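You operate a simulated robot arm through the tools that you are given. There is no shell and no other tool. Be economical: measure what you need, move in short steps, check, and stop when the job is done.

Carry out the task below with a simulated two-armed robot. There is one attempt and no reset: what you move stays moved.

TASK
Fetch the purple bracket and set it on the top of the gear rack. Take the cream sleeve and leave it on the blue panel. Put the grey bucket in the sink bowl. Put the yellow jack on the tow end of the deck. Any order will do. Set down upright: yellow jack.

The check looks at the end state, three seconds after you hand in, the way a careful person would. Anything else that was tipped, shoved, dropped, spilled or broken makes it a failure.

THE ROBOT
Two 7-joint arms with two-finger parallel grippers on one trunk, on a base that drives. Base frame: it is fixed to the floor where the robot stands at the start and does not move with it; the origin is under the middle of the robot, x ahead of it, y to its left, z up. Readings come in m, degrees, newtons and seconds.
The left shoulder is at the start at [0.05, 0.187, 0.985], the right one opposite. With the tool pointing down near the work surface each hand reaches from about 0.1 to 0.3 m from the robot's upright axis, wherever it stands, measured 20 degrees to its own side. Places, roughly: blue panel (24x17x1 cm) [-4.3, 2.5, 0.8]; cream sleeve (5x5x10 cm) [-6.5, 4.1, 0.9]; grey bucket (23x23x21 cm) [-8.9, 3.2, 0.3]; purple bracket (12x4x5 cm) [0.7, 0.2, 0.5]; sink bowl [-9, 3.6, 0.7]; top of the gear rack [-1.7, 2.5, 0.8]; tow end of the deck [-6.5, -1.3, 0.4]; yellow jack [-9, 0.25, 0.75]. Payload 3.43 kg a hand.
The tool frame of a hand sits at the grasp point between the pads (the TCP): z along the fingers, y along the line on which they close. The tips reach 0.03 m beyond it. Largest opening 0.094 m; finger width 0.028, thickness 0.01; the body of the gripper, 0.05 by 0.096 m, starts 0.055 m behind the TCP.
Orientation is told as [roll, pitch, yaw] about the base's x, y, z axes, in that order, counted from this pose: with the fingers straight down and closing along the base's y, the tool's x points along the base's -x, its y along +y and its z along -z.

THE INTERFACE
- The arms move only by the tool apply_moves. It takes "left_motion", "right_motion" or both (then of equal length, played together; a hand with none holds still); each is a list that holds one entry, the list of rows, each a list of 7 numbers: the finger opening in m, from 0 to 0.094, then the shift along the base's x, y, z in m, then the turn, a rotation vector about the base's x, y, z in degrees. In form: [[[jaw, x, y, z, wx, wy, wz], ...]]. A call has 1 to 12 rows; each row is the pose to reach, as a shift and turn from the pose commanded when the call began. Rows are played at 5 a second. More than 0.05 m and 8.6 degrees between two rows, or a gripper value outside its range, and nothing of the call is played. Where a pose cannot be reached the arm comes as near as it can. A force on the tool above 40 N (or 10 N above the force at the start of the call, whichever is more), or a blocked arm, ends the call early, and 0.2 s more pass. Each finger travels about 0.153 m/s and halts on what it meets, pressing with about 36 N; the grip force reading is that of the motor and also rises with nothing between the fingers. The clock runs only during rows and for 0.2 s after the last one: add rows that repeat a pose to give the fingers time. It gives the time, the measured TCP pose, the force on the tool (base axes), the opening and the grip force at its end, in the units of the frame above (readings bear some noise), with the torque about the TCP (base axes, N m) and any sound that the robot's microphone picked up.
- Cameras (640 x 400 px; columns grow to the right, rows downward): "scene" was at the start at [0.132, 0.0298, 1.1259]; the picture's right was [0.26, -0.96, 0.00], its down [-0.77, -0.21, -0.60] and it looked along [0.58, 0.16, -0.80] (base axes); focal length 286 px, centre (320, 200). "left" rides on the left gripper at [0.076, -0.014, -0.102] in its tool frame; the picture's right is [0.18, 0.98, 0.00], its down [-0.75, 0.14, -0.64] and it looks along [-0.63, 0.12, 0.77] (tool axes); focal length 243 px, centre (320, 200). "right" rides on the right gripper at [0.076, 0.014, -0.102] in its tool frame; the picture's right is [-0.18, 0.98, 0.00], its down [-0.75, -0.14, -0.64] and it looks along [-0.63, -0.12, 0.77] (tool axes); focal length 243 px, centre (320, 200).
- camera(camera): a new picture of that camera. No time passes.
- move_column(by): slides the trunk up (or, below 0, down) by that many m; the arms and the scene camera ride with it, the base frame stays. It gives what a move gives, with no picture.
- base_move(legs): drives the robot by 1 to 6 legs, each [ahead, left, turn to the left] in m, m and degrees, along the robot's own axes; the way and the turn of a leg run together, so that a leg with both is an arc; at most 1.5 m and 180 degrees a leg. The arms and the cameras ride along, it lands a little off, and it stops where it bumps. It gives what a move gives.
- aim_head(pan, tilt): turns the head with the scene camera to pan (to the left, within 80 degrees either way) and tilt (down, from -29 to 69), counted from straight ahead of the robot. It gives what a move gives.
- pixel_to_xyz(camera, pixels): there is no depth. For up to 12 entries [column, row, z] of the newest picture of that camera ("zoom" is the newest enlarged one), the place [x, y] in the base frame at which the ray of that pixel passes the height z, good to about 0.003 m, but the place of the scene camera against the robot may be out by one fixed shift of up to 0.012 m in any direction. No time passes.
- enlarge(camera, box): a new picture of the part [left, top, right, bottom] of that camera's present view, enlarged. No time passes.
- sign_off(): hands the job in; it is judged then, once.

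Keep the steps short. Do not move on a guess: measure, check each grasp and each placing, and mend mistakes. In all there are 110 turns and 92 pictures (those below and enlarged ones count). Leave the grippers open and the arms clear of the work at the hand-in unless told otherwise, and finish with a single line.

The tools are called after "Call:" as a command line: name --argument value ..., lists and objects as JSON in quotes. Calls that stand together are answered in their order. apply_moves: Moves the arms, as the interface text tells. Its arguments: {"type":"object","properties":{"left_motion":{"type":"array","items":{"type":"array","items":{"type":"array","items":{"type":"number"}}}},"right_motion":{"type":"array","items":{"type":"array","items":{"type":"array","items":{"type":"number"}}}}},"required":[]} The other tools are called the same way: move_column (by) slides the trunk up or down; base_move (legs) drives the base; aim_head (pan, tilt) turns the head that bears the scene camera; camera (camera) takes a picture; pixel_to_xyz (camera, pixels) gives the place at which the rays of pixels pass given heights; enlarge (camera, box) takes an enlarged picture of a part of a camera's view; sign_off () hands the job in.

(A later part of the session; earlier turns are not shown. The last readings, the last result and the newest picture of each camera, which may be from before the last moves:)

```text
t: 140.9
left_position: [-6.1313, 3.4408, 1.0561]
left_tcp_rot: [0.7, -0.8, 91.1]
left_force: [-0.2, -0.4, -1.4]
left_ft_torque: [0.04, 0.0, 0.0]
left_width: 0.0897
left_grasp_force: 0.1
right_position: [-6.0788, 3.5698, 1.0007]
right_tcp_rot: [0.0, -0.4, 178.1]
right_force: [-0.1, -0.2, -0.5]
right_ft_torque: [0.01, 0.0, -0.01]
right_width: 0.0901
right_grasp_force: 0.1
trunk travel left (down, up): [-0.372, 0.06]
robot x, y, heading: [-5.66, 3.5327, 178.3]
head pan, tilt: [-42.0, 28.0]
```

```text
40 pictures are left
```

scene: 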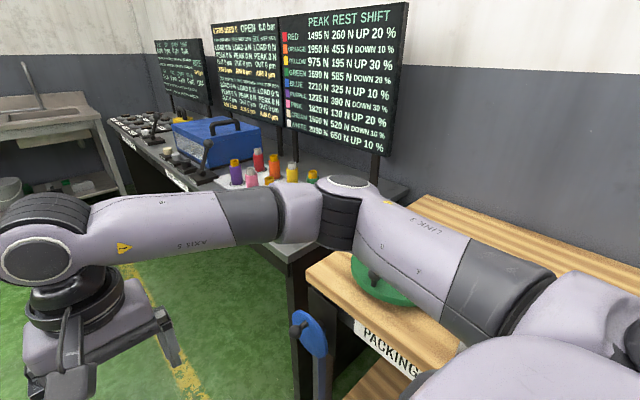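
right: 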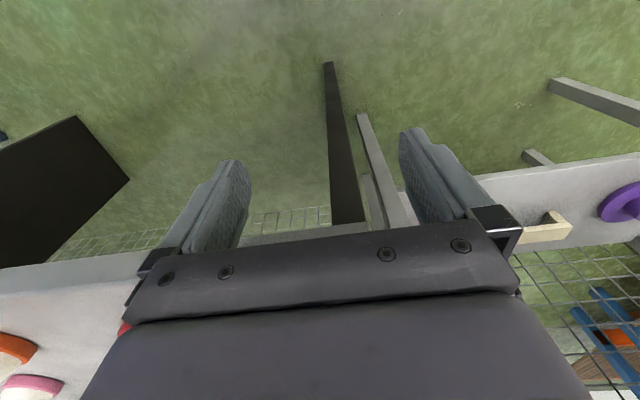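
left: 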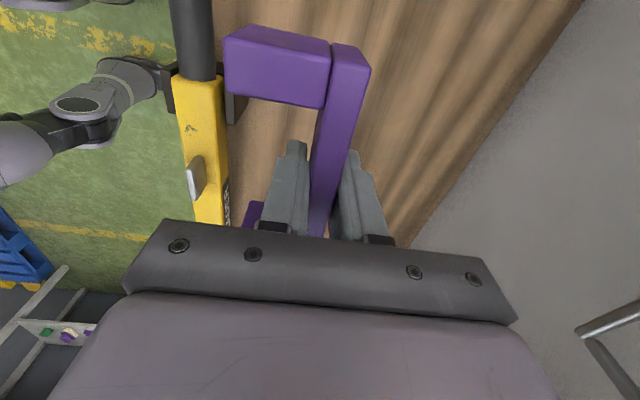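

The coloured sleeves stand on the dark table ahead at right. I drive on 0.9 m, step away from the table to y 3.1, and turn to face it.

Call:
base_move --legs '[[0.85, 0.4, 0], [0, 0, -88]]'

Call:
aim_head --pan 0 --tilt 25

Call:
camera --camera "scene"

```text
t: 149.4
left_position: [-6.6244, 3.6162, 1.0564]
left_tcp_rot: [0.9, -0.9, 4.6]
left_force: [0.5, 0.1, 0.2]
left_ft_torque: [0.0, 0.0, 0.01]
left_width: 0.09
left_grasp_force: 0.0
right_position: [-6.4923, 3.5709, 1.0008]
right_tcp_rot: [0.0, -0.3, 91.6]
right_force: [0.9, -0.1, 0.2]
right_ft_torque: [0.0, 0.02, 0.0]
right_width: 0.0901
right_grasp_force: 0.0
trunk travel left (down, up): [-0.372, 0.06]
robot x, y, heading: [-6.5024, 3.151, 91.8]
head pan, tilt: [-42.0, 28.0]
```

```text
t: 150.5
left_position: [-6.6239, 3.616, 1.0565]
left_tcp_rot: [0.8, -0.7, 4.6]
left_force: [0.5, 1.0, -0.1]
left_ft_torque: [0.01, 0.01, 0.04]
left_width: 0.0899
left_grasp_force: 0.0
right_position: [-6.4912, 3.5724, 1.0015]
right_tcp_rot: [-0.1, -0.3, 91.6]
right_force: [-0.4, 0.2, 0.2]
right_ft_torque: [0.02, 0.0, -0.01]
right_width: 0.0899
right_grasp_force: 0.0
trunk travel left (down, up): [-0.372, 0.06]
robot x, y, heading: [-6.5075, 3.1522, 91.9]
head pan, tilt: [0.0, 25.0]
```

```text
39 pictures are left
```

scene: 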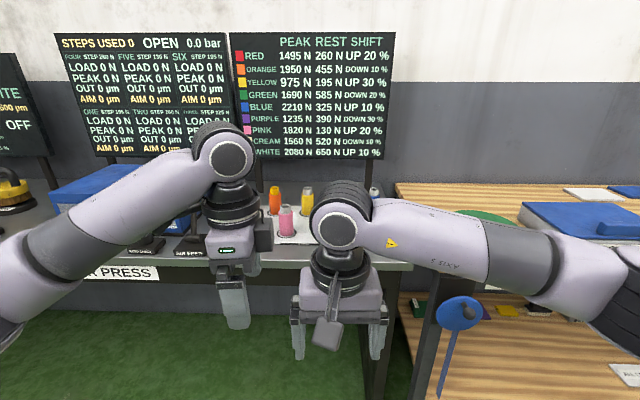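

My hands hide the sleeves. I part the hands sideways and raise the trunk a little.

Call:
apply_moves --left_motion '[[[0.09, -0.04, -0.02, 0, 0, 0, 0], [0.09, -0.08, -0.04, 0, 0, 0, 0], [0.09, -0.12, -0.06, 0, 0, 0, 0], [0.09, -0.16, -0.08, 0, 0, 0, 0], [0.09, -0.2, -0.1, 0, 0, 0, 0]]]' --right_motion '[[[0.09, 0.04, -0.02, 0, 0, 0, 0], [0.09, 0.08, -0.04, 0, 0, 0, 0], [0.09, 0.12, -0.06, 0, 0, 0, 0], [0.09, 0.16, -0.08, 0, 0, 0, 0], [0.09, 0.2, -0.1, 0, 0, 0, 0]]]'

Call:
aim_head --pan 0 --tilt 32

Call:
camera --camera "scene"

Call:
enlarge --camera "scene" --box '[200, 120, 440, 260]'

```text
t: 151.7
left_position: [-6.8262, 3.5147, 1.0563]
left_tcp_rot: [0.8, -0.8, 4.5]
left_force: [0.2, -0.7, 0.4]
left_ft_torque: [0.02, -0.01, 0.03]
left_width: 0.0901
left_grasp_force: 0.0
right_position: [-6.291, 3.4694, 1.0017]
right_tcp_rot: [-0.1, -0.3, 91.6]
right_force: [-0.3, -0.4, 0.1]
right_ft_torque: [0.0, -0.02, -0.01]
right_width: 0.0902
right_grasp_force: 0.0
trunk travel left (down, up): [-0.372, 0.06]
robot x, y, heading: [-6.5036, 3.1504, 91.7]
head pan, tilt: [0.0, 25.0]
```

```text
t: 152.4
left_position: [-6.825, 3.5167, 1.0565]
left_tcp_rot: [0.8, -0.8, 4.7]
left_force: [-0.8, -0.3, 0.3]
left_ft_torque: [-0.04, 0.0, 0.0]
left_width: 0.0902
left_grasp_force: 0.0
right_position: [-6.2903, 3.4714, 1.0006]
right_tcp_rot: [-0.1, -0.3, 91.5]
right_force: [0.4, 0.0, 0.5]
right_ft_torque: [-0.01, 0.0, 0.0]
right_width: 0.0901
right_grasp_force: 0.0
trunk travel left (down, up): [-0.372, 0.06]
robot x, y, heading: [-6.5057, 3.1514, 91.8]
head pan, tilt: [0.0, 32.0]
```

```text
38 pictures are left
```

scene: 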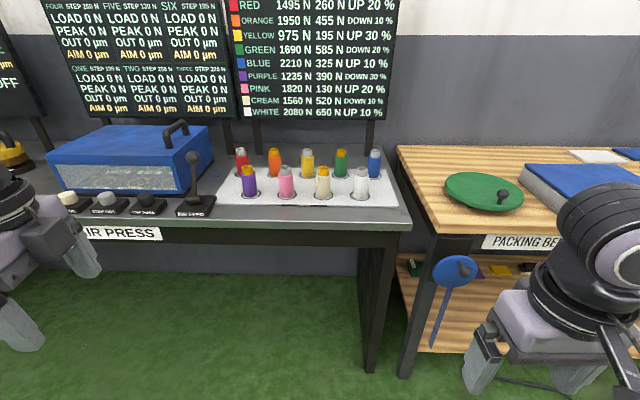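

```text
2.67 times, centred on (320, 190) of scene
```

zoom: 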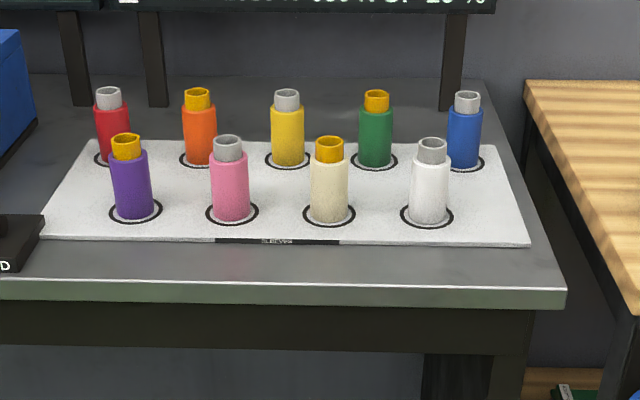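

Call:
pixel_to_xyz --camera "zoom" --pixels '[[329, 213, 0.85], [330, 140, 0.95], [330, 160, 0.93], [311, 165, 0.93], [349, 165, 0.93], [428, 215, 0.85], [231, 212, 0.85], [280, 285, 0.85], [300, 155, 0.85], [330, 140, 0.97]]'

```text
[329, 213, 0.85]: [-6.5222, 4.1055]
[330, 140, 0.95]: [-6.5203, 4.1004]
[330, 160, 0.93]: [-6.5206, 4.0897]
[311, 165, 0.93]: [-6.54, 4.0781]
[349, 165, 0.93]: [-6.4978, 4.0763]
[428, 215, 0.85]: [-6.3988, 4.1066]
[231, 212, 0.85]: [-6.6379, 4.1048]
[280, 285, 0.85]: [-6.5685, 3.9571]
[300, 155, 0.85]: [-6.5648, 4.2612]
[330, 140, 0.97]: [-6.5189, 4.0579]
```

The cream sleeve is at (−6.521, 4.103), base at z 0.85 and top at 0.95. I pull the left hand back, shift the robot left 0.08 and drive ahead 0.33 toward the table (front edge y 3.957).

Call:
apply_moves --left_motion '[[[0.09, 0.02, -0.03, 0.01, 0, 0, 0], [0.09, 0.04, -0.06, 0.02, 0, 0, 0], [0.09, 0.05, -0.1, 0.03, 0, 0, 0]]]'

Call:
base_move --legs '[[0.32, 0.08, -1.8]]'

```text
t: 153.2
left_position: [-6.7734, 3.4138, 1.087]
left_tcp_rot: [0.8, -0.8, 4.5]
left_force: [-0.5, 0.3, -0.1]
left_ft_torque: [0.02, 0.01, -0.01]
left_width: 0.0899
left_grasp_force: 0.0
right_position: [-6.2907, 3.4706, 1.0004]
right_tcp_rot: [-0.1, -0.3, 91.6]
right_force: [0.0, -0.1, -0.2]
right_ft_torque: [0.0, 0.01, 0.02]
right_width: 0.0901
right_grasp_force: 0.0
trunk travel left (down, up): [-0.372, 0.06]
robot x, y, heading: [-6.5057, 3.1475, 92.0]
head pan, tilt: [0.0, 32.0]
```

```text
t: 155.4
left_position: [-6.8513, 3.751, 1.0861]
left_tcp_rot: [0.9, -0.8, 2.8]
left_force: [0.4, -0.7, -0.1]
left_ft_torque: [0.01, -0.01, 0.0]
left_width: 0.0898
left_grasp_force: 0.1
right_position: [-6.3663, 3.791, 1.0]
right_tcp_rot: [-0.1, -0.2, 89.9]
right_force: [-0.7, 0.1, -0.8]
right_ft_torque: [0.02, 0.0, 0.01]
right_width: 0.0902
right_grasp_force: 0.0
trunk travel left (down, up): [-0.372, 0.06]
robot x, y, heading: [-6.5893, 3.4758, 90.2]
head pan, tilt: [0.0, 32.0]
```

I move the right hand above the cream sleeve.

Call:
apply_moves --right_motion '[[[0.09, -0.02, 0.04, 0.015, 0, 0, 0], [0.09, -0.04, 0.08, 0.02, 0, 0, 0], [0.09, -0.06, 0.12, 0.02, 0, 0, 0], [0.09, -0.08, 0.16, 0.02, 0, 0, 0], [0.09, -0.1, 0.2, 0.02, 0, 0, 0], [0.09, -0.12, 0.24, 0.02, 0, 0, 0], [0.09, -0.14, 0.28, 0.02, 0, 0, 0], [0.09, -0.155, 0.312, 0.02, 0, 0, 0], [0.09, -0.155, 0.312, 0.02, 0, 0, 0]]]'

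Call:
camera --camera "right"

```text
t: 157.4
left_position: [-6.851, 3.7504, 1.0875]
left_tcp_rot: [0.9, -0.9, 2.8]
left_force: [-0.5, -0.5, -0.1]
left_ft_torque: [0.03, 0.0, 0.0]
left_width: 0.09
left_grasp_force: 0.1
right_position: [-6.514, 4.0846, 1.02]
right_tcp_rot: [-0.1, -0.3, 90.0]
right_force: [0.2, 0.6, 0.0]
right_ft_torque: [0.01, 0.01, 0.0]
right_width: 0.0899
right_grasp_force: 0.2
right hand out of reach, approached as far as the arm can: row 8, 9
trunk travel left (down, up): [-0.372, 0.06]
robot x, y, heading: [-6.5891, 3.4785, 90.0]
head pan, tilt: [0.0, 32.0]
```

```text
36 pictures are left
```

right: 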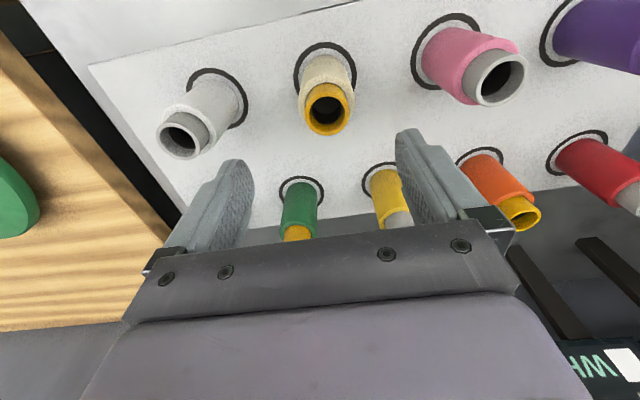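

Call:
pixel_to_xyz --camera "right" --pixels '[[327, 108, 0.95], [325, 70, 0.85], [328, 85, 0.935], [186, 135, 0.95], [497, 78, 0.95], [327, 108, 0.96], [296, 232, 0.95], [398, 222, 0.95]]'

```text
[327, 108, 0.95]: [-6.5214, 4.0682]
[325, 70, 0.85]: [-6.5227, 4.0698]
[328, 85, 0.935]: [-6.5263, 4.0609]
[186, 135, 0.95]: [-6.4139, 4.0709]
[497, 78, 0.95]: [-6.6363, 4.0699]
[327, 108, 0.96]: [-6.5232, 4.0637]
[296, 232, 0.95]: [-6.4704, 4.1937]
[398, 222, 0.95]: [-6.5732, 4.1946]
```

The hand camera and the scene camera intersect at the sleeve axis (−6.523, 4.061) with its top at z ≈ 0.97. I centre over it and descend partway, then re-check.

Call:
apply_moves --right_motion '[[[0.09, -0.008, -0.024, 0, 0, 0, 0], [0.09, -0.008, -0.024, -0.015, 0, 0, 0]]]'

Call:
camera --camera "right"

Call:
enlarge --camera "scene" --box '[220, 170, 460, 310]'

```text
t: 158.0
left_position: [-6.8502, 3.7512, 1.0862]
left_tcp_rot: [0.8, -0.7, 2.8]
left_force: [1.3, 0.6, 0.1]
left_ft_torque: [0.05, -0.03, -0.03]
left_width: 0.0899
left_grasp_force: 0.1
right_position: [-6.5224, 4.06, 1.0058]
right_tcp_rot: [0.0, -0.2, 89.8]
right_force: [0.2, 0.2, -0.1]
right_ft_torque: [0.02, -0.05, 0.0]
right_width: 0.0901
right_grasp_force: 0.0
trunk travel left (down, up): [-0.372, 0.06]
robot x, y, heading: [-6.5896, 3.4785, 90.1]
head pan, tilt: [0.0, 32.0]
```

```text
35 pictures are left
```

right: 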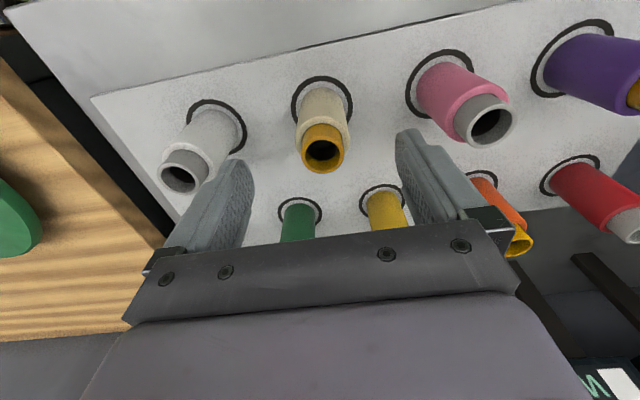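

```text
2.67 times, centred on (340, 240) of scene
```

zoom: 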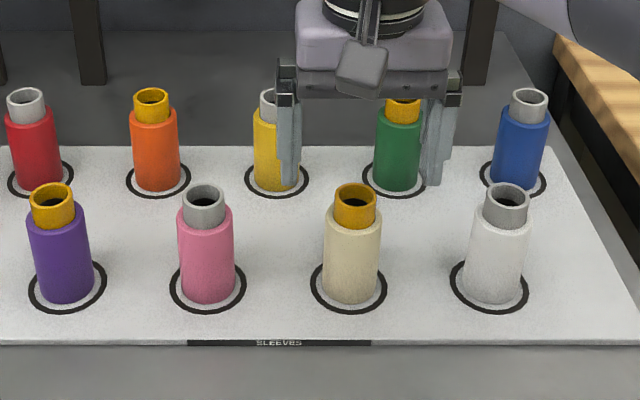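

Call:
pixel_to_xyz --camera "right" --pixels '[[323, 151, 0.95], [323, 151, 0.97], [322, 105, 0.85], [322, 105, 0.87]]'

Call:
pixel_to_xyz --camera "zoom" --pixels '[[357, 191, 0.95], [357, 191, 0.97], [350, 287, 0.85], [350, 287, 0.87], [290, 185, 0.976], [432, 185, 0.976]]'

```text
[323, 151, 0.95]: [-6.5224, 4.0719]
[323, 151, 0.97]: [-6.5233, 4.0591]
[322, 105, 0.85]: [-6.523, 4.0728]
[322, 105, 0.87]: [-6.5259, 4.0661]
```

```text
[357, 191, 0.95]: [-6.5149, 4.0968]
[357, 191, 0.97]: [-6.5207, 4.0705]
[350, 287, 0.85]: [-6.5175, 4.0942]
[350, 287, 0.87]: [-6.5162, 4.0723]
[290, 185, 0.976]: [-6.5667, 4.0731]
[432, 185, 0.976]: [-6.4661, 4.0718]
```

The readings agree: the sleeve axis is at (−6.523, 4.061) and the hand is centred over it. I descend to 0.93 and close.

Call:
apply_moves --right_motion '[[[0.09, 0, 0, -0.02, 0, 0, 0], [0.09, 0, 0, -0.04, 0, 0, 0], [0.09, 0, 0, -0.06, 0, 0, 0], [0.09, 0, 0, -0.075, 0, 0, 0], [0.06, 0, 0, -0.075, 0, 0, 0], [0.03, 0, 0, -0.075, 0, 0, 0], [0.0, 0, 0, -0.075, 0, 0, 0], [0.0, 0, 0, -0.075, 0, 0, 0]]]'

```text
t: 159.8
left_position: [-6.8506, 3.7499, 1.0872]
left_tcp_rot: [0.8, -0.8, 2.8]
left_force: [-0.3, -0.3, 0.5]
left_ft_torque: [0.02, 0.0, 0.02]
left_width: 0.0901
left_grasp_force: 0.0
right_position: [-6.5211, 4.0601, 0.9309]
right_tcp_rot: [-0.1, -0.3, 89.9]
right_force: [0.5, -0.1, 0.6]
right_ft_torque: [0.01, -0.09, 0.03]
right_width: 0.0463
right_grasp_force: 36.2
trunk travel left (down, up): [-0.372, 0.06]
robot x, y, heading: [-6.5865, 3.4724, 90.2]
head pan, tilt: [0.0, 32.0]
```

It grips at 0.046 m. I lift straight up 0.12 and check.

Call:
apply_moves --right_motion '[[[0.0, 0, 0, 0.03, 0, 0, 0], [0.0, 0, 0, 0.06, 0, 0, 0], [0.0, 0, 0, 0.09, 0, 0, 0], [0.0, 0, -0.02, 0.12, 0, 0, 0], [0.0, 0, -0.06, 0.13, 0, 0, 0]]]'

Call:
camera --camera "scene"

```text
t: 161.0
left_position: [-6.8515, 3.7497, 1.0877]
left_tcp_rot: [0.8, -0.8, 2.8]
left_force: [0.7, 0.6, -0.4]
left_ft_torque: [0.0, -0.03, -0.02]
left_width: 0.09
left_grasp_force: 0.0
right_position: [-6.5204, 4.0009, 1.0605]
right_tcp_rot: [0.0, -0.3, 89.7]
right_force: [0.5, -1.3, -2.7]
right_ft_torque: [-0.04, -0.03, 0.01]
right_width: 0.0459
right_grasp_force: 36.0
trunk travel left (down, up): [-0.372, 0.06]
robot x, y, heading: [-6.5868, 3.4768, 90.1]
head pan, tilt: [0.0, 32.0]
```

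```text
33 pictures are left
```

scene: 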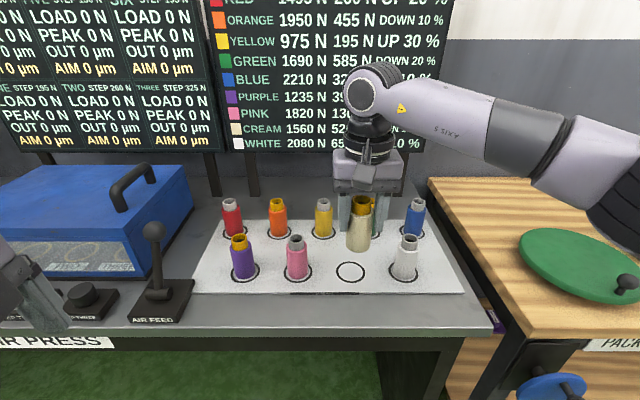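

Cream sleeve in hand, neighbours undisturbed. I back off 0.33, bring the left hand forward to tuck the elbow in, and turn right to go back along the aisle.

Call:
base_move --legs '[[-0.33, 0, 0]]'

Call:
apply_moves --left_motion '[[[0.09, 0.03, 0.035, 0, 0, 0, 0], [0.09, 0.06, 0.07, 0, 0, 0, 0], [0.09, 0.08, 0.11, 0, 0, 0, 0], [0.09, 0.1, 0.15, 0, 0, 0, 0], [0.09, 0.11, 0.19, 0, 0, 0, 0]]]'

Call:
base_move --legs '[[0, 0, -90], [1.2, 0.35, 0], [1.0, 0, 0]]'

```text
t: 163.2
left_position: [-6.8511, 3.4231, 1.0877]
left_tcp_rot: [0.7, -0.8, 3.3]
left_force: [-0.7, -0.5, 0.2]
left_ft_torque: [0.01, 0.01, -0.01]
left_width: 0.0899
left_grasp_force: 0.1
right_position: [-6.5246, 3.6781, 1.0602]
right_tcp_rot: [-0.1, -0.3, 90.3]
right_force: [0.1, -0.6, -3.2]
right_ft_torque: [-0.07, -0.01, 0.03]
right_width: 0.0464
right_grasp_force: 35.4
trunk travel left (down, up): [-0.372, 0.06]
robot x, y, heading: [-6.5867, 3.1513, 90.6]
head pan, tilt: [0.0, 32.0]
```

```text
t: 164.4
left_position: [-6.7416, 3.6132, 1.0858]
left_tcp_rot: [0.7, -0.8, 3.1]
left_force: [0.2, 0.7, -0.2]
left_ft_torque: [-0.03, 0.02, 0.04]
left_width: 0.09
left_grasp_force: 0.1
right_position: [-6.5236, 3.678, 1.0583]
right_tcp_rot: [-0.1, -0.2, 90.2]
right_force: [-0.1, -0.3, -3.7]
right_ft_torque: [-0.01, 0.03, 0.0]
right_width: 0.0465
right_grasp_force: 35.6
trunk travel left (down, up): [-0.372, 0.06]
robot x, y, heading: [-6.5879, 3.1526, 90.2]
head pan, tilt: [0.0, 32.0]
```

```text
t: 179.3
left_position: [-3.9248, 3.6745, 1.0859]
left_tcp_rot: [0.8, -0.8, -86.9]
left_force: [0.8, 0.5, -0.5]
left_ft_torque: [0.02, -0.01, -0.03]
left_width: 0.0902
left_grasp_force: 0.1
right_position: [-3.8592, 3.4545, 1.0594]
right_tcp_rot: [-0.1, -0.3, 0.0]
right_force: [-0.5, 0.5, -3.7]
right_ft_torque: [0.02, 0.06, 0.04]
right_width: 0.0453
right_grasp_force: 36.3
trunk travel left (down, up): [-0.372, 0.06]
robot x, y, heading: [-4.384, 3.522, 0.3]
head pan, tilt: [0.0, 32.0]
```

I turn right 90° to face the blue bench and look.

Call:
base_move --legs '[[0, 0, -90]]'

Call:
aim_head --pan 0 --tilt 35

Call:
camera --camera "scene"

```text
t: 183.5
left_position: [-4.2218, 3.0594, 1.0867]
left_tcp_rot: [0.8, -0.8, -175.9]
left_force: [0.0, -0.9, -0.6]
left_ft_torque: [0.05, 0.0, 0.0]
left_width: 0.0901
left_grasp_force: 0.0
right_position: [-4.4399, 2.992, 1.0596]
right_tcp_rot: [-0.2, -0.3, -88.8]
right_force: [0.3, 0.3, -3.5]
right_ft_torque: [0.05, 0.04, 0.0]
right_width: 0.0454
right_grasp_force: 35.9
trunk travel left (down, up): [-0.372, 0.06]
robot x, y, heading: [-4.384, 3.519, -88.9]
head pan, tilt: [0.0, 32.0]
```

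```text
t: 184.1
left_position: [-4.222, 3.0622, 1.0857]
left_tcp_rot: [0.7, -0.8, -175.9]
left_force: [-0.7, -0.6, 0.1]
left_ft_torque: [0.01, -0.01, 0.01]
left_width: 0.0899
left_grasp_force: 0.0
right_position: [-4.4395, 2.9918, 1.058]
right_tcp_rot: [-0.2, -0.2, -88.8]
right_force: [0.3, -0.1, -2.9]
right_ft_torque: [0.02, 0.01, 0.02]
right_width: 0.0456
right_grasp_force: 35.8
trunk travel left (down, up): [-0.372, 0.06]
robot x, y, heading: [-4.3846, 3.5199, -89.0]
head pan, tilt: [0.0, 35.0]
```

```text
32 pictures are left
```

scene: 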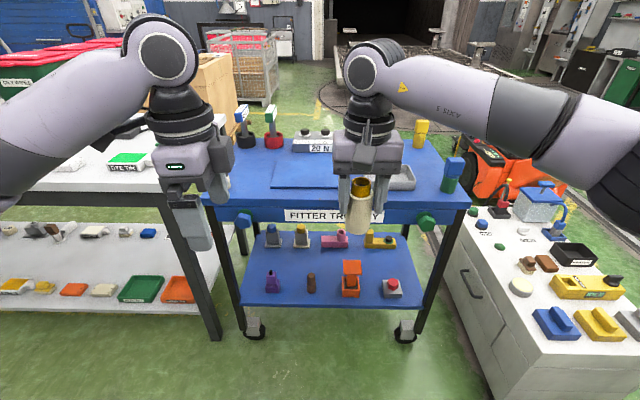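

Call:
enlarge --camera "scene" --box '[200, 100, 472, 260]'

Call:
pixel_to_xyz --camera "zoom" --pixels '[[168, 208, 0.8], [190, 148, 0.8], [430, 212, 0.8], [425, 160, 0.8], [10, 240, 0.8], [620, 250, 0.8], [505, 205, 0.8]]'

```text
2.35 times, centred on (336, 180) of scene
```

zoom: 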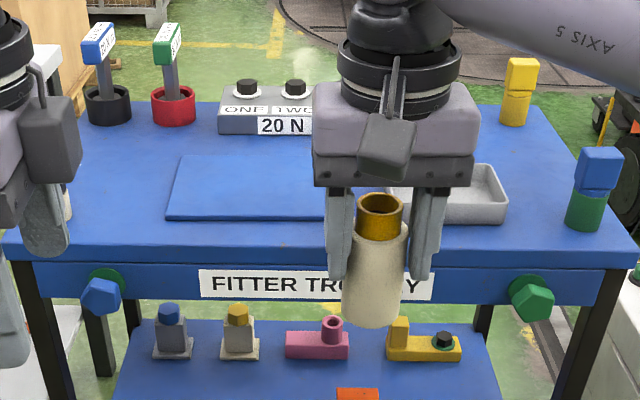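

```text
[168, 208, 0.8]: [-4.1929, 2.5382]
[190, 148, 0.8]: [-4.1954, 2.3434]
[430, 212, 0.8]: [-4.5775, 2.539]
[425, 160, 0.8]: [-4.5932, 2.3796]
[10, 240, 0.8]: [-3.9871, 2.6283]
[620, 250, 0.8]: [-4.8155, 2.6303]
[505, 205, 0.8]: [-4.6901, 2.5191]
```

The panel spans about x −4.19…−4.43, y 2.37…2.56. I drive ahead 0.41 with 0.155 to the left, staying clear of the trolley (front edge y ≈ 2.65).

Call:
base_move --legs '[[0, 0.155, -1], [0.41, 0, 0]]'

Call:
aim_head --pan 0 --tilt 48

Call:
camera --camera "scene"

Call:
camera --camera "right"

```text
t: 188.2
left_position: [-4.0716, 2.6595, 1.0866]
left_tcp_rot: [0.8, -0.7, -176.6]
left_force: [-0.3, -0.2, 0.7]
left_ft_torque: [0.02, -0.01, 0.02]
left_width: 0.0899
left_grasp_force: 0.2
right_position: [-4.2898, 2.5949, 1.0579]
right_tcp_rot: [-0.1, -0.2, -89.5]
right_force: [0.3, -0.9, -2.5]
right_ft_torque: [0.04, 0.02, -0.01]
right_width: 0.0454
right_grasp_force: 35.8
trunk travel left (down, up): [-0.372, 0.06]
robot x, y, heading: [-4.2329, 3.1228, -89.5]
head pan, tilt: [0.0, 35.0]
```

```text
t: 188.9
left_position: [-4.0713, 2.6601, 1.0855]
left_tcp_rot: [0.8, -0.8, -176.7]
left_force: [0.1, -0.3, -0.9]
left_ft_torque: [0.0, 0.03, 0.01]
left_width: 0.0901
left_grasp_force: 0.0
right_position: [-4.2888, 2.5958, 1.0585]
right_tcp_rot: [-0.1, -0.2, -89.4]
right_force: [0.8, 0.0, -3.1]
right_ft_torque: [0.05, 0.0, 0.01]
right_width: 0.0454
right_grasp_force: 35.9
trunk travel left (down, up): [-0.372, 0.06]
robot x, y, heading: [-4.2284, 3.1181, -89.4]
head pan, tilt: [0.0, 48.0]
```

```text
30 pictures are left
```

scene: 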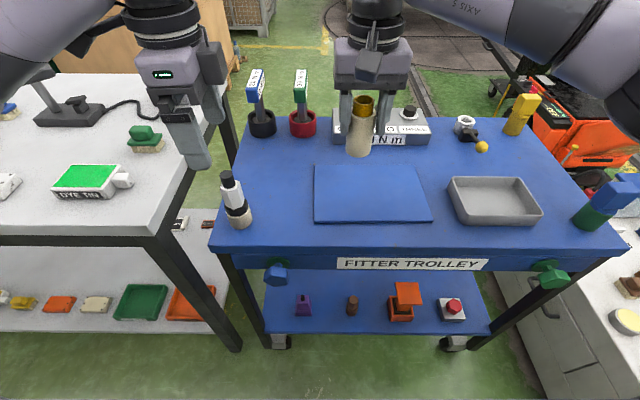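

```text
29 pictures are left
```

right: 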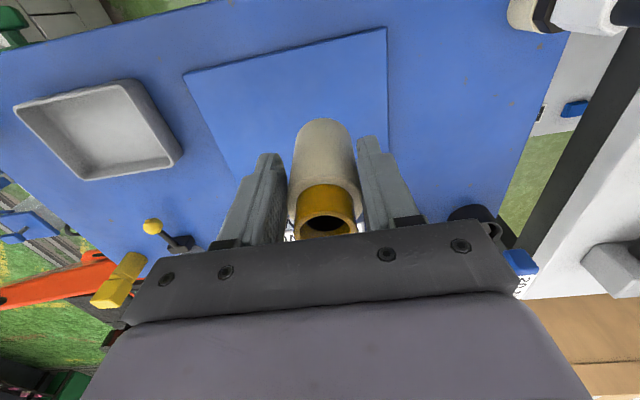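

Call:
pixel_to_xyz --camera "scene" --pixels '[[314, 222, 0.8], [314, 222, 0.82], [432, 221, 0.8], [432, 221, 0.82], [316, 165, 0.8], [316, 165, 0.82], [412, 166, 0.82]]'

Call:
pixel_to_xyz --camera "right" --pixels '[[386, 28, 0.8], [386, 28, 0.82], [184, 73, 0.8], [184, 73, 0.82], [388, 150, 0.8], [388, 150, 0.82]]'

```text
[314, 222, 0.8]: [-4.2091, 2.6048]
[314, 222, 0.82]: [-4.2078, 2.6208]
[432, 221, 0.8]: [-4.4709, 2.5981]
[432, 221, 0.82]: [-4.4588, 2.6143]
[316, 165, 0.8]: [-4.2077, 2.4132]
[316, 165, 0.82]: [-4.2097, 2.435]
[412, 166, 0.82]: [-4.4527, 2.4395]
```

```text
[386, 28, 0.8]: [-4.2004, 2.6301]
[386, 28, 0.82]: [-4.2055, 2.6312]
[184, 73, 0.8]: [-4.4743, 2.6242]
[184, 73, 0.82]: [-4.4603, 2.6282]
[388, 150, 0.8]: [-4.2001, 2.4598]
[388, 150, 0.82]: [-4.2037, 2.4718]
```

The panel top is at z ≈ 0.835 with its centre at (−4.33, 2.547). I move the sleeve over the centre and lower until contact (expected TCP z ≈ 0.898).

Call:
apply_moves --right_motion '[[[0.0, -0.02, -0.025, 0, 0, 0, 0], [0.0, -0.041, -0.052, 0, 0, 0, 0], [0.0, -0.041, -0.052, -0.04, 0, 0, 0], [0.0, -0.041, -0.052, -0.08, 0, 0, 0], [0.0, -0.041, -0.052, -0.12, 0, 0, 0], [0.0, -0.041, -0.052, -0.14, 0, 0, 0], [0.0, -0.041, -0.052, -0.15, 0, 0, 0], [0.0, -0.041, -0.052, -0.155, 0, 0, 0], [0.0, -0.041, -0.052, -0.16, 0, 0, 0], [0.0, -0.041, -0.052, -0.165, 0, 0, 0], [0.0, -0.041, -0.052, -0.17, 0, 0, 0]]]'

```text
t: 191.3
left_position: [-4.0703, 2.6633, 1.0884]
left_tcp_rot: [0.9, -0.9, -176.6]
left_force: [-0.5, -1.7, 0.2]
left_ft_torque: [0.0, -0.02, -0.01]
left_width: 0.09
left_grasp_force: 0.1
right_position: [-4.3301, 2.5423, 0.8924]
right_tcp_rot: [-0.1, -0.7, -89.5]
right_force: [1.1, -0.4, 24.6]
right_ft_torque: [-0.33, 0.01, 0.06]
right_width: 0.0451
right_grasp_force: 36.2
trunk travel left (down, up): [-0.372, 0.06]
robot x, y, heading: [-4.2332, 3.126, -89.4]
head pan, tilt: [0.0, 48.0]
```

Contact: 25 N upward at z 0.892. I ease up a few mm, release, and lift off.

Call:
apply_moves --right_motion '[[[0.0, 0, 0, 0.003, 0, 0, 0], [0.03, 0, 0, 0.003, 0, 0, 0], [0.06, 0, 0, 0.003, 0, 0, 0], [0.09, 0, 0, 0.003, 0, 0, 0], [0.09, 0, 0, 0.003, 0, 0, 0], [0.09, 0, 0, 0.04, 0, 0, 0], [0.09, 0, 0, 0.08, 0, 0, 0], [0.09, 0, 0, 0.12, 0, 0, 0], [0.09, 0, 0, 0.15, 0, 0, 0]]]'

Call:
camera --camera "scene"

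```text
t: 193.3
left_position: [-4.0709, 2.6605, 1.0858]
left_tcp_rot: [0.8, -0.8, -176.6]
left_force: [-0.3, -0.6, -0.6]
left_ft_torque: [0.0, 0.05, -0.02]
left_width: 0.0899
left_grasp_force: 0.1
right_position: [-4.3305, 2.5436, 1.0394]
right_tcp_rot: [-0.1, -0.3, -89.6]
right_force: [0.1, -0.5, 0.6]
right_ft_torque: [-0.02, -0.01, 0.01]
right_width: 0.0898
right_grasp_force: 0.1
trunk travel left (down, up): [-0.372, 0.06]
robot x, y, heading: [-4.2288, 3.1214, -89.4]
head pan, tilt: [0.0, 48.0]
```

```text
28 pictures are left
```

scene: 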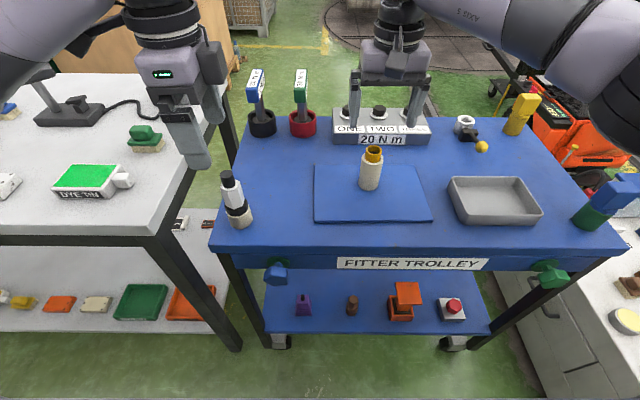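

The sleeve stands on the blue panel. Next is the bucket: I back off to y 3.5, turn right to face −x, and drive toward the sink.

Call:
base_move --legs '[[-0.38, 0, 0], [0, 0, -90.6], [1.5, 0, 0], [1.0, 0, 0]]'

Call:
aim_head --pan 0 --tilt 22

Call:
camera --camera "scene"

```text
t: 211.5
left_position: [-7.1969, 3.3761, 1.0862]
left_tcp_rot: [0.9, -0.8, 93.1]
left_force: [-0.1, -0.3, -0.5]
left_ft_torque: [0.01, 0.0, 0.02]
left_width: 0.0898
left_grasp_force: 0.0
right_position: [-7.3131, 3.6381, 1.0393]
right_tcp_rot: [-0.2, -0.3, -179.7]
right_force: [-0.1, 0.1, -0.4]
right_ft_torque: [-0.01, -0.02, -0.01]
right_width: 0.09
right_grasp_force: 0.1
trunk travel left (down, up): [-0.372, 0.06]
robot x, y, heading: [-6.7391, 3.5351, -179.3]
head pan, tilt: [0.0, 48.0]
```

```text
t: 212.4
left_position: [-7.1958, 3.3782, 1.0867]
left_tcp_rot: [0.7, -0.9, 93.1]
left_force: [-0.1, 0.3, -0.3]
left_ft_torque: [0.04, 0.01, 0.0]
left_width: 0.0898
left_grasp_force: 0.1
right_position: [-7.3126, 3.6367, 1.0382]
right_tcp_rot: [-0.2, -0.3, -179.7]
right_force: [0.2, 1.6, 0.1]
right_ft_torque: [0.0, 0.03, -0.02]
right_width: 0.0898
right_grasp_force: 0.1
trunk travel left (down, up): [-0.372, 0.06]
robot x, y, heading: [-6.7378, 3.5344, -179.7]
head pan, tilt: [0.0, 22.0]
```

```text
27 pictures are left
```

scene: 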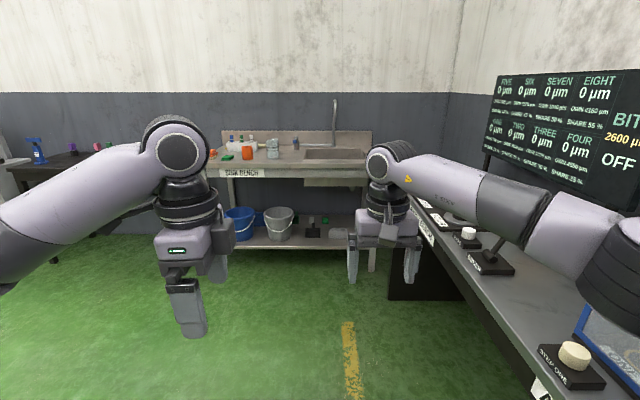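

Call:
enlarge --camera "scene" --box '[200, 90, 400, 260]'

Call:
pixel_to_xyz --camera "scene" --pixels '[[279, 240, 0.22], [279, 210, 0.42], [239, 238, 0.22], [222, 250, 0.15], [345, 247, 0.15], [220, 172, 0.83], [300, 158, 0.83], [365, 160, 0.83], [375, 270, 0.0], [310, 190, 0.7], [262, 208, 0.42], [295, 208, 0.42]]'

```text
2.35 times, centred on (300, 175) of scene
```

zoom: 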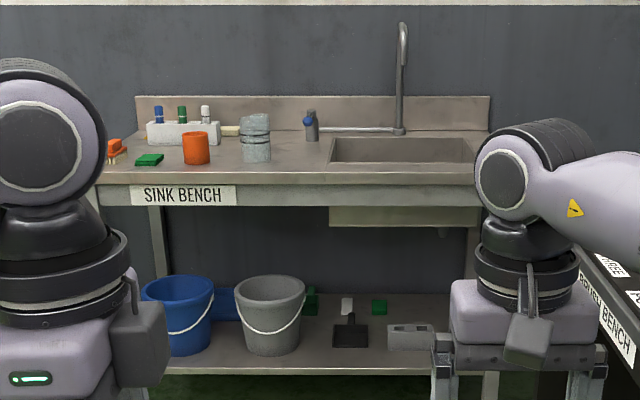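

```text
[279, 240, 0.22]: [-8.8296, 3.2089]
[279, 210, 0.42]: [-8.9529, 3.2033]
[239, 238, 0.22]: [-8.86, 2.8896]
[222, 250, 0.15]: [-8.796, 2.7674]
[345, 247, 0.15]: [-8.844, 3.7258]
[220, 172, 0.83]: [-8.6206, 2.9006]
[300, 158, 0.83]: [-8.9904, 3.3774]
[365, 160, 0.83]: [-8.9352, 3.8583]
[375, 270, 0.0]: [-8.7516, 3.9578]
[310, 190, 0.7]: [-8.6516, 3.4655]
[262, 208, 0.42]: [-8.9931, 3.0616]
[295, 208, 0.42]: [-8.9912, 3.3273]
```

The grey bucket is at about (−8.9, 3.2) on the low shelf, with the sink at right. I tuck the left hand up and back, and drive to about (−7.8, 3.08) for a closer look.

Call:
apply_moves --left_motion '[[[0.09, 0.03, -0.02, 0.02, 0, 0, 0], [0.09, 0.06, -0.04, 0.04, 0, 0, 0], [0.09, 0.09, -0.06, 0.06, 0, 0, 0], [0.09, 0.12, -0.07, 0.08, 0, 0, 0], [0.09, 0.15, -0.08, 0.1, 0, 0, 0]]]'

Call:
base_move --legs '[[1.0, 0.44, -0.5]]'

Call:
move_column --by -0.25

Call:
aim_head --pan -8 --tilt 28

Call:
camera --camera "scene"

```text
t: 213.6
left_position: [-7.0442, 3.2958, 1.1887]
left_tcp_rot: [0.7, -0.8, 93.2]
left_force: [0.4, -0.5, 0.4]
left_ft_torque: [0.0, -0.05, 0.02]
left_width: 0.0903
left_grasp_force: 0.1
right_position: [-7.3124, 3.6368, 1.0388]
right_tcp_rot: [-0.1, -0.2, -179.6]
right_force: [0.6, -0.3, -0.7]
right_ft_torque: [0.01, 0.02, 0.0]
right_width: 0.09
right_grasp_force: 0.1
trunk travel left (down, up): [-0.372, 0.06]
robot x, y, heading: [-6.7337, 3.5317, -179.9]
head pan, tilt: [0.0, 22.0]
```

```text
t: 219.2
left_position: [-8.0438, 2.8702, 1.1869]
left_tcp_rot: [0.8, -0.8, 92.1]
left_force: [0.1, 1.0, -0.6]
left_ft_torque: [-0.01, 0.0, 0.01]
left_width: 0.0895
left_grasp_force: 0.1
right_position: [-8.3044, 3.2169, 1.0378]
right_tcp_rot: [0.0, -0.3, 179.2]
right_force: [-0.2, 0.2, 1.2]
right_ft_torque: [0.0, 0.01, 0.0]
right_width: 0.0901
right_grasp_force: 0.0
trunk travel left (down, up): [-0.372, 0.06]
robot x, y, heading: [-7.727, 3.1055, 179.2]
head pan, tilt: [0.0, 22.0]
```

```text
t: 221.8
left_position: [-8.0428, 2.8709, 0.9383]
left_tcp_rot: [0.9, -0.8, 92.2]
left_force: [0.0, 0.5, 0.7]
left_ft_torque: [-0.01, -0.01, 0.0]
left_width: 0.0901
left_grasp_force: 0.1
right_position: [-8.3043, 3.2172, 0.7882]
right_tcp_rot: [0.0, -0.2, 179.1]
right_force: [-1.0, -0.8, -0.5]
right_ft_torque: [0.03, 0.02, 0.0]
right_width: 0.09
right_grasp_force: 0.1
trunk travel left (down, up): [-0.122, 0.31]
robot x, y, heading: [-7.7303, 3.1035, 179.3]
head pan, tilt: [0.0, 22.0]
```

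```text
t: 222.5
left_position: [-8.0434, 2.8707, 0.939]
left_tcp_rot: [0.8, -0.8, 92.2]
left_force: [0.0, 0.3, -1.1]
left_ft_torque: [-0.01, 0.0, -0.04]
left_width: 0.0899
left_grasp_force: 0.1
right_position: [-8.3042, 3.2162, 0.7885]
right_tcp_rot: [-0.2, -0.3, 179.2]
right_force: [-0.4, -0.2, 0.7]
right_ft_torque: [0.01, -0.03, 0.01]
right_width: 0.0898
right_grasp_force: 0.1
trunk travel left (down, up): [-0.122, 0.31]
robot x, y, heading: [-7.7332, 3.1024, 179.4]
head pan, tilt: [-8.0, 28.0]
```

```text
25 pictures are left
```

scene: 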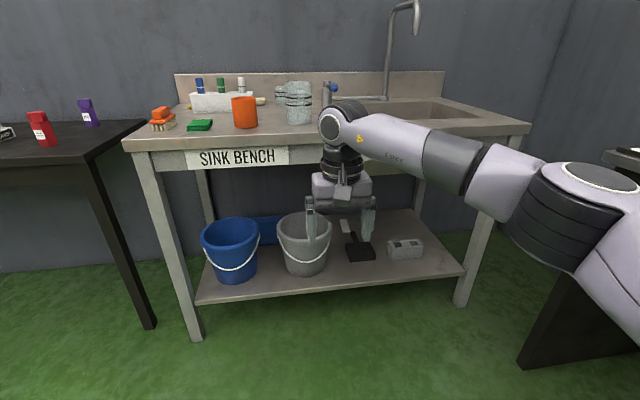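

Call:
pixel_to_xyz --camera "scene" --pixels '[[306, 275, 0.18], [306, 275, 0.2], [304, 236, 0.39], [304, 236, 0.41], [278, 224, 0.4], [332, 222, 0.4], [300, 291, 0.18], [195, 340, 0.0], [300, 137, 0.83], [480, 116, 0.83], [400, 118, 0.83], [345, 104, 0.83]]'

Call:
enlarge --camera "scene" --box '[190, 195, 400, 305]'

```text
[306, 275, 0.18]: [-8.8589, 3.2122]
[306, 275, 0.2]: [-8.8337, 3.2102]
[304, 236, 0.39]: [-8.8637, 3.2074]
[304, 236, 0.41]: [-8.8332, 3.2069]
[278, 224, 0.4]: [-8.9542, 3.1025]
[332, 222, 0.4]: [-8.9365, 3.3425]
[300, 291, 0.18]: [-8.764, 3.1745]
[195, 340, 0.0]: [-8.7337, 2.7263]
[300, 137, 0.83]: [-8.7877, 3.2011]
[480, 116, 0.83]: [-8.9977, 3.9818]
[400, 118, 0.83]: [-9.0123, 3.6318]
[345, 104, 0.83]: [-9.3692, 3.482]
```

```text
3.05 times, centred on (295, 250) of scene
```

zoom: 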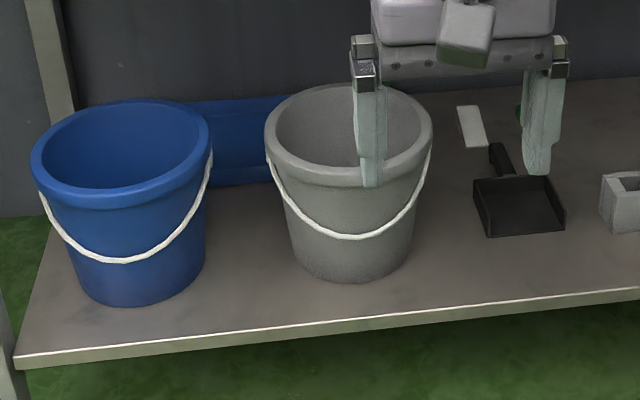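

Call:
pixel_to_xyz --camera "zoom" --pixels '[[264, 140, 0.4], [432, 138, 0.4], [264, 140, 0.42], [432, 138, 0.42], [347, 172, 0.4], [347, 172, 0.42], [350, 86, 0.4], [350, 86, 0.42], [350, 280, 0.18], [350, 280, 0.2], [350, 325, 0.18], [350, 325, 0.2]]'

```text
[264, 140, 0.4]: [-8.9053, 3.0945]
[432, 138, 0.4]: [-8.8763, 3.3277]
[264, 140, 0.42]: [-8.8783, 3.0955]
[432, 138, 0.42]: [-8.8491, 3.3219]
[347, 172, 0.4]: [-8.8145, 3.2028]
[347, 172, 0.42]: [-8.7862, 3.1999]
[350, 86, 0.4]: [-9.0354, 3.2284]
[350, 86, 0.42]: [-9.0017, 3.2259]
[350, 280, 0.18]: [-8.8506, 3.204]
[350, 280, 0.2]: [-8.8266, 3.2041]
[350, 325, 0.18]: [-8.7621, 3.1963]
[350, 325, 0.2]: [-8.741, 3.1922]
```

The bucket is empty, with its rim at z ≈ 0.41 and centre at (−8.91, 3.21). I'll grip its right wall (y ≈ 3.32) with the right hand pitched 45° so it fits under the counter. I pitch the hand, lower it, and drive ahead.

Call:
apply_moves --right_motion '[[[0.09, 0.01, 0.015, -0.03, 0, 7.5, 0], [0.09, 0.02, 0.03, -0.06, 0, 15, 0], [0.09, 0.03, 0.045, -0.09, 0, 22.5, 0], [0.09, 0.04, 0.06, -0.12, 0, 30, 0], [0.09, 0.05, 0.075, -0.15, 0, 37.5, 0], [0.08, 0.06, 0.09, -0.18, 0, 45, 0], [0.07, 0.07, 0.1, -0.21, 0, 45, 0], [0.07, 0.08, 0.1, -0.22, 0, 45, 0]]]'

Call:
move_column --by -0.1

Call:
base_move --legs '[[0.48, 0, 0.6]]'

Call:
camera --camera "right"

```text
t: 224.3
left_position: [-8.0439, 2.8708, 0.9388]
left_tcp_rot: [0.8, -0.8, 92.2]
left_force: [-0.1, 1.5, 1.1]
left_ft_torque: [-0.01, -0.01, -0.01]
left_width: 0.0899
left_grasp_force: 0.1
right_position: [-8.2247, 3.3153, 0.5693]
right_tcp_rot: [1.0, -45.1, 178.7]
right_force: [1.5, 1.7, -2.0]
right_ft_torque: [-0.07, 0.15, 0.09]
right_width: 0.0702
right_grasp_force: 0.1
trunk travel left (down, up): [-0.122, 0.31]
robot x, y, heading: [-7.7291, 3.1014, 179.3]
head pan, tilt: [-8.0, 28.0]
```

```text
t: 225.6
left_position: [-8.0436, 2.8706, 0.8383]
left_tcp_rot: [0.8, -0.8, 92.1]
left_force: [-0.5, -1.1, 0.5]
left_ft_torque: [-0.02, -0.02, -0.03]
left_width: 0.0901
left_grasp_force: 0.0
right_position: [-8.2247, 3.3161, 0.4689]
right_tcp_rot: [0.6, -45.1, 178.9]
right_force: [-0.2, -0.5, 0.5]
right_ft_torque: [0.0, 0.01, 0.01]
right_width: 0.0701
right_grasp_force: 0.1
trunk travel left (down, up): [-0.022, 0.41]
robot x, y, heading: [-7.733, 3.1036, 179.5]
head pan, tilt: [-8.0, 28.0]
```

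```text
t: 228.4
left_position: [-8.5188, 2.8669, 0.8375]
left_tcp_rot: [0.7, -0.7, 93.1]
left_force: [0.6, -0.2, -0.2]
left_ft_torque: [0.03, 0.02, -0.01]
left_width: 0.0901
left_grasp_force: 0.1
right_position: [-8.707, 3.3092, 0.4685]
right_tcp_rot: [0.6, -45.2, 179.9]
right_force: [1.1, 0.9, -0.3]
right_ft_torque: [-0.01, 0.02, -0.02]
right_width: 0.0701
right_grasp_force: 0.1
trunk travel left (down, up): [-0.022, 0.41]
robot x, y, heading: [-8.2084, 3.1022, -179.5]
head pan, tilt: [-8.0, 28.0]
```

```text
23 pictures are left
```

right: 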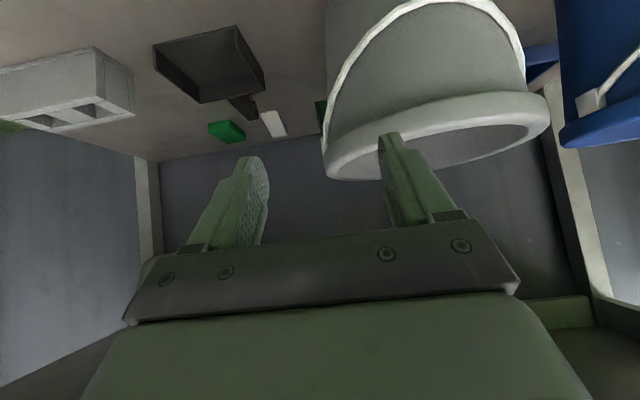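

Call:
pixel_to_xyz --camera "right" --pixels '[[325, 165, 0.41], [325, 150, 0.4], [330, 178, 0.415], [549, 115, 0.41], [450, 95, 0.4], [450, 95, 0.415]]'

```text
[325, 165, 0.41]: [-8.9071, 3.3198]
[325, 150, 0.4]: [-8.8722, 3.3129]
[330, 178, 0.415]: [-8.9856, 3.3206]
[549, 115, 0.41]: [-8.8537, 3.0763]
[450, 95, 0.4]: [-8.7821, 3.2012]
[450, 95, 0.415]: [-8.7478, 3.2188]
```

The right wall at y ≈ 3.32 lies between the fingers. I go forward 0.188 over the rim, then down to z 0.40.

Call:
apply_moves --right_motion '[[[0.07, -0.047, 0.002, 0, 0, 0, 0], [0.07, -0.094, 0.003, 0, 0, 0, 0], [0.07, -0.14, 0.004, 0, 0, 0, 0], [0.07, -0.188, 0.004, 0, 0, 0, 0], [0.07, -0.188, 0.004, -0.02, 0, 0, 0], [0.07, -0.188, 0.004, -0.04, 0, 0, 0], [0.07, -0.188, 0.004, -0.06, 0, 0, 0], [0.07, -0.188, 0.004, -0.067, 0, 0, 0], [0.07, -0.188, 0.004, -0.067, 0, 0, 0]]]'

Call:
camera --camera "right"

```text
t: 230.4
left_position: [-8.5167, 2.8666, 0.8381]
left_tcp_rot: [1.0, -0.8, 93.2]
left_force: [0.2, 0.8, 0.2]
left_ft_torque: [-0.03, -0.03, 0.02]
left_width: 0.0899
left_grasp_force: 0.1
right_position: [-8.8972, 3.3136, 0.409]
right_tcp_rot: [0.7, -45.5, 179.7]
right_force: [3.7, 3.4, 27.5]
right_ft_torque: [-0.33, -1.5, 0.28]
right_width: 0.0704
right_grasp_force: 0.1
trunk travel left (down, up): [-0.022, 0.41]
robot x, y, heading: [-8.2099, 3.1023, -179.6]
head pan, tilt: [-8.0, 28.0]
```

```text
22 pictures are left
```

right: 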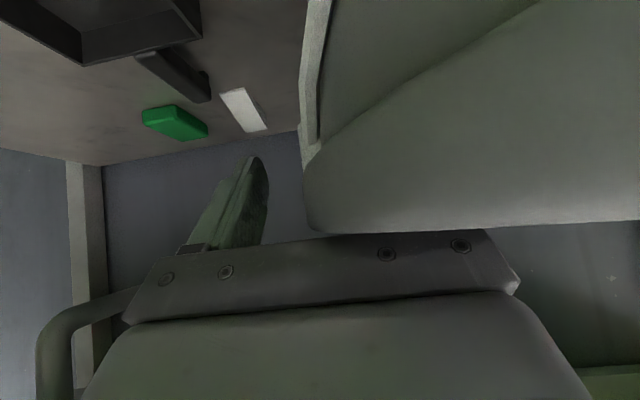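

The gripper body just touches the front rim. I ease up 5 mm and close on the wall.

Call:
apply_moves --right_motion '[[[0.07, 0, 0, 0.004, 0, 0, 0], [0.04, 0, 0, 0.004, 0, 0, 0], [0.02, 0, 0, 0.004, 0, 0, 0], [0.0, 0, 0, 0.004, 0, 0, 0], [0.0, 0, 0, 0.004, 0, 0, 0]]]'

```text
t: 231.6
left_position: [-8.518, 2.8662, 0.8388]
left_tcp_rot: [0.8, -0.8, 93.2]
left_force: [-0.2, 0.7, 0.1]
left_ft_torque: [-0.03, 0.02, -0.03]
left_width: 0.0901
left_grasp_force: 0.0
right_position: [-8.8965, 3.3091, 0.408]
right_tcp_rot: [1.0, -45.4, 179.7]
right_force: [3.0, -7.7, 18.5]
right_ft_torque: [-1.3, -0.74, 0.03]
right_width: 0.0244
right_grasp_force: 35.7
trunk travel left (down, up): [-0.022, 0.41]
robot x, y, heading: [-8.2137, 3.1032, -179.5]
head pan, tilt: [-8.0, 28.0]
```

Gripped at 0.024 m. I lift 0.04 and check.

Call:
apply_moves --right_motion '[[[0.0, 0, 0, 0.01, 0, 0, 0], [0.0, 0, 0, 0.02, 0, 0, 0], [0.0, 0, 0, 0.03, 0, 0, 0], [0.0, 0, 0, 0.04, 0, 0, 0], [0.0, 0, 0, 0.04, 0, 0, 0]]]'

Call:
camera --camera "scene"

```text
t: 232.8
left_position: [-8.521, 2.8659, 0.8373]
left_tcp_rot: [0.8, -0.8, 93.1]
left_force: [0.0, 0.0, -0.2]
left_ft_torque: [-0.01, 0.04, -0.02]
left_width: 0.0899
left_grasp_force: 0.0
right_position: [-8.8949, 3.3123, 0.4453]
right_tcp_rot: [0.5, -44.9, 180.0]
right_force: [-0.1, -0.1, -4.0]
right_ft_torque: [0.42, 0.02, -0.03]
right_width: 0.0212
right_grasp_force: 35.5
trunk travel left (down, up): [-0.022, 0.41]
robot x, y, heading: [-8.2124, 3.1026, -179.4]
head pan, tilt: [-8.0, 28.0]
```

```text
21 pictures are left
```

scene: 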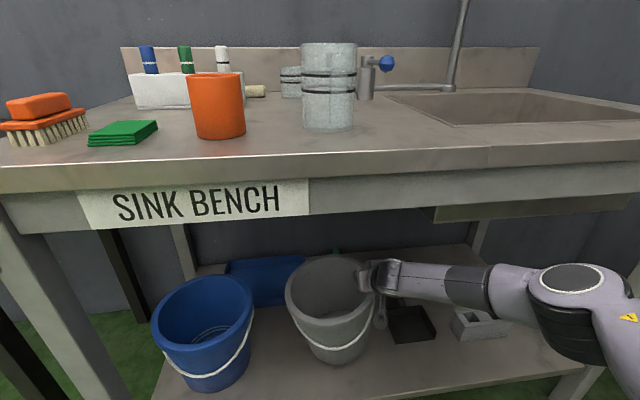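

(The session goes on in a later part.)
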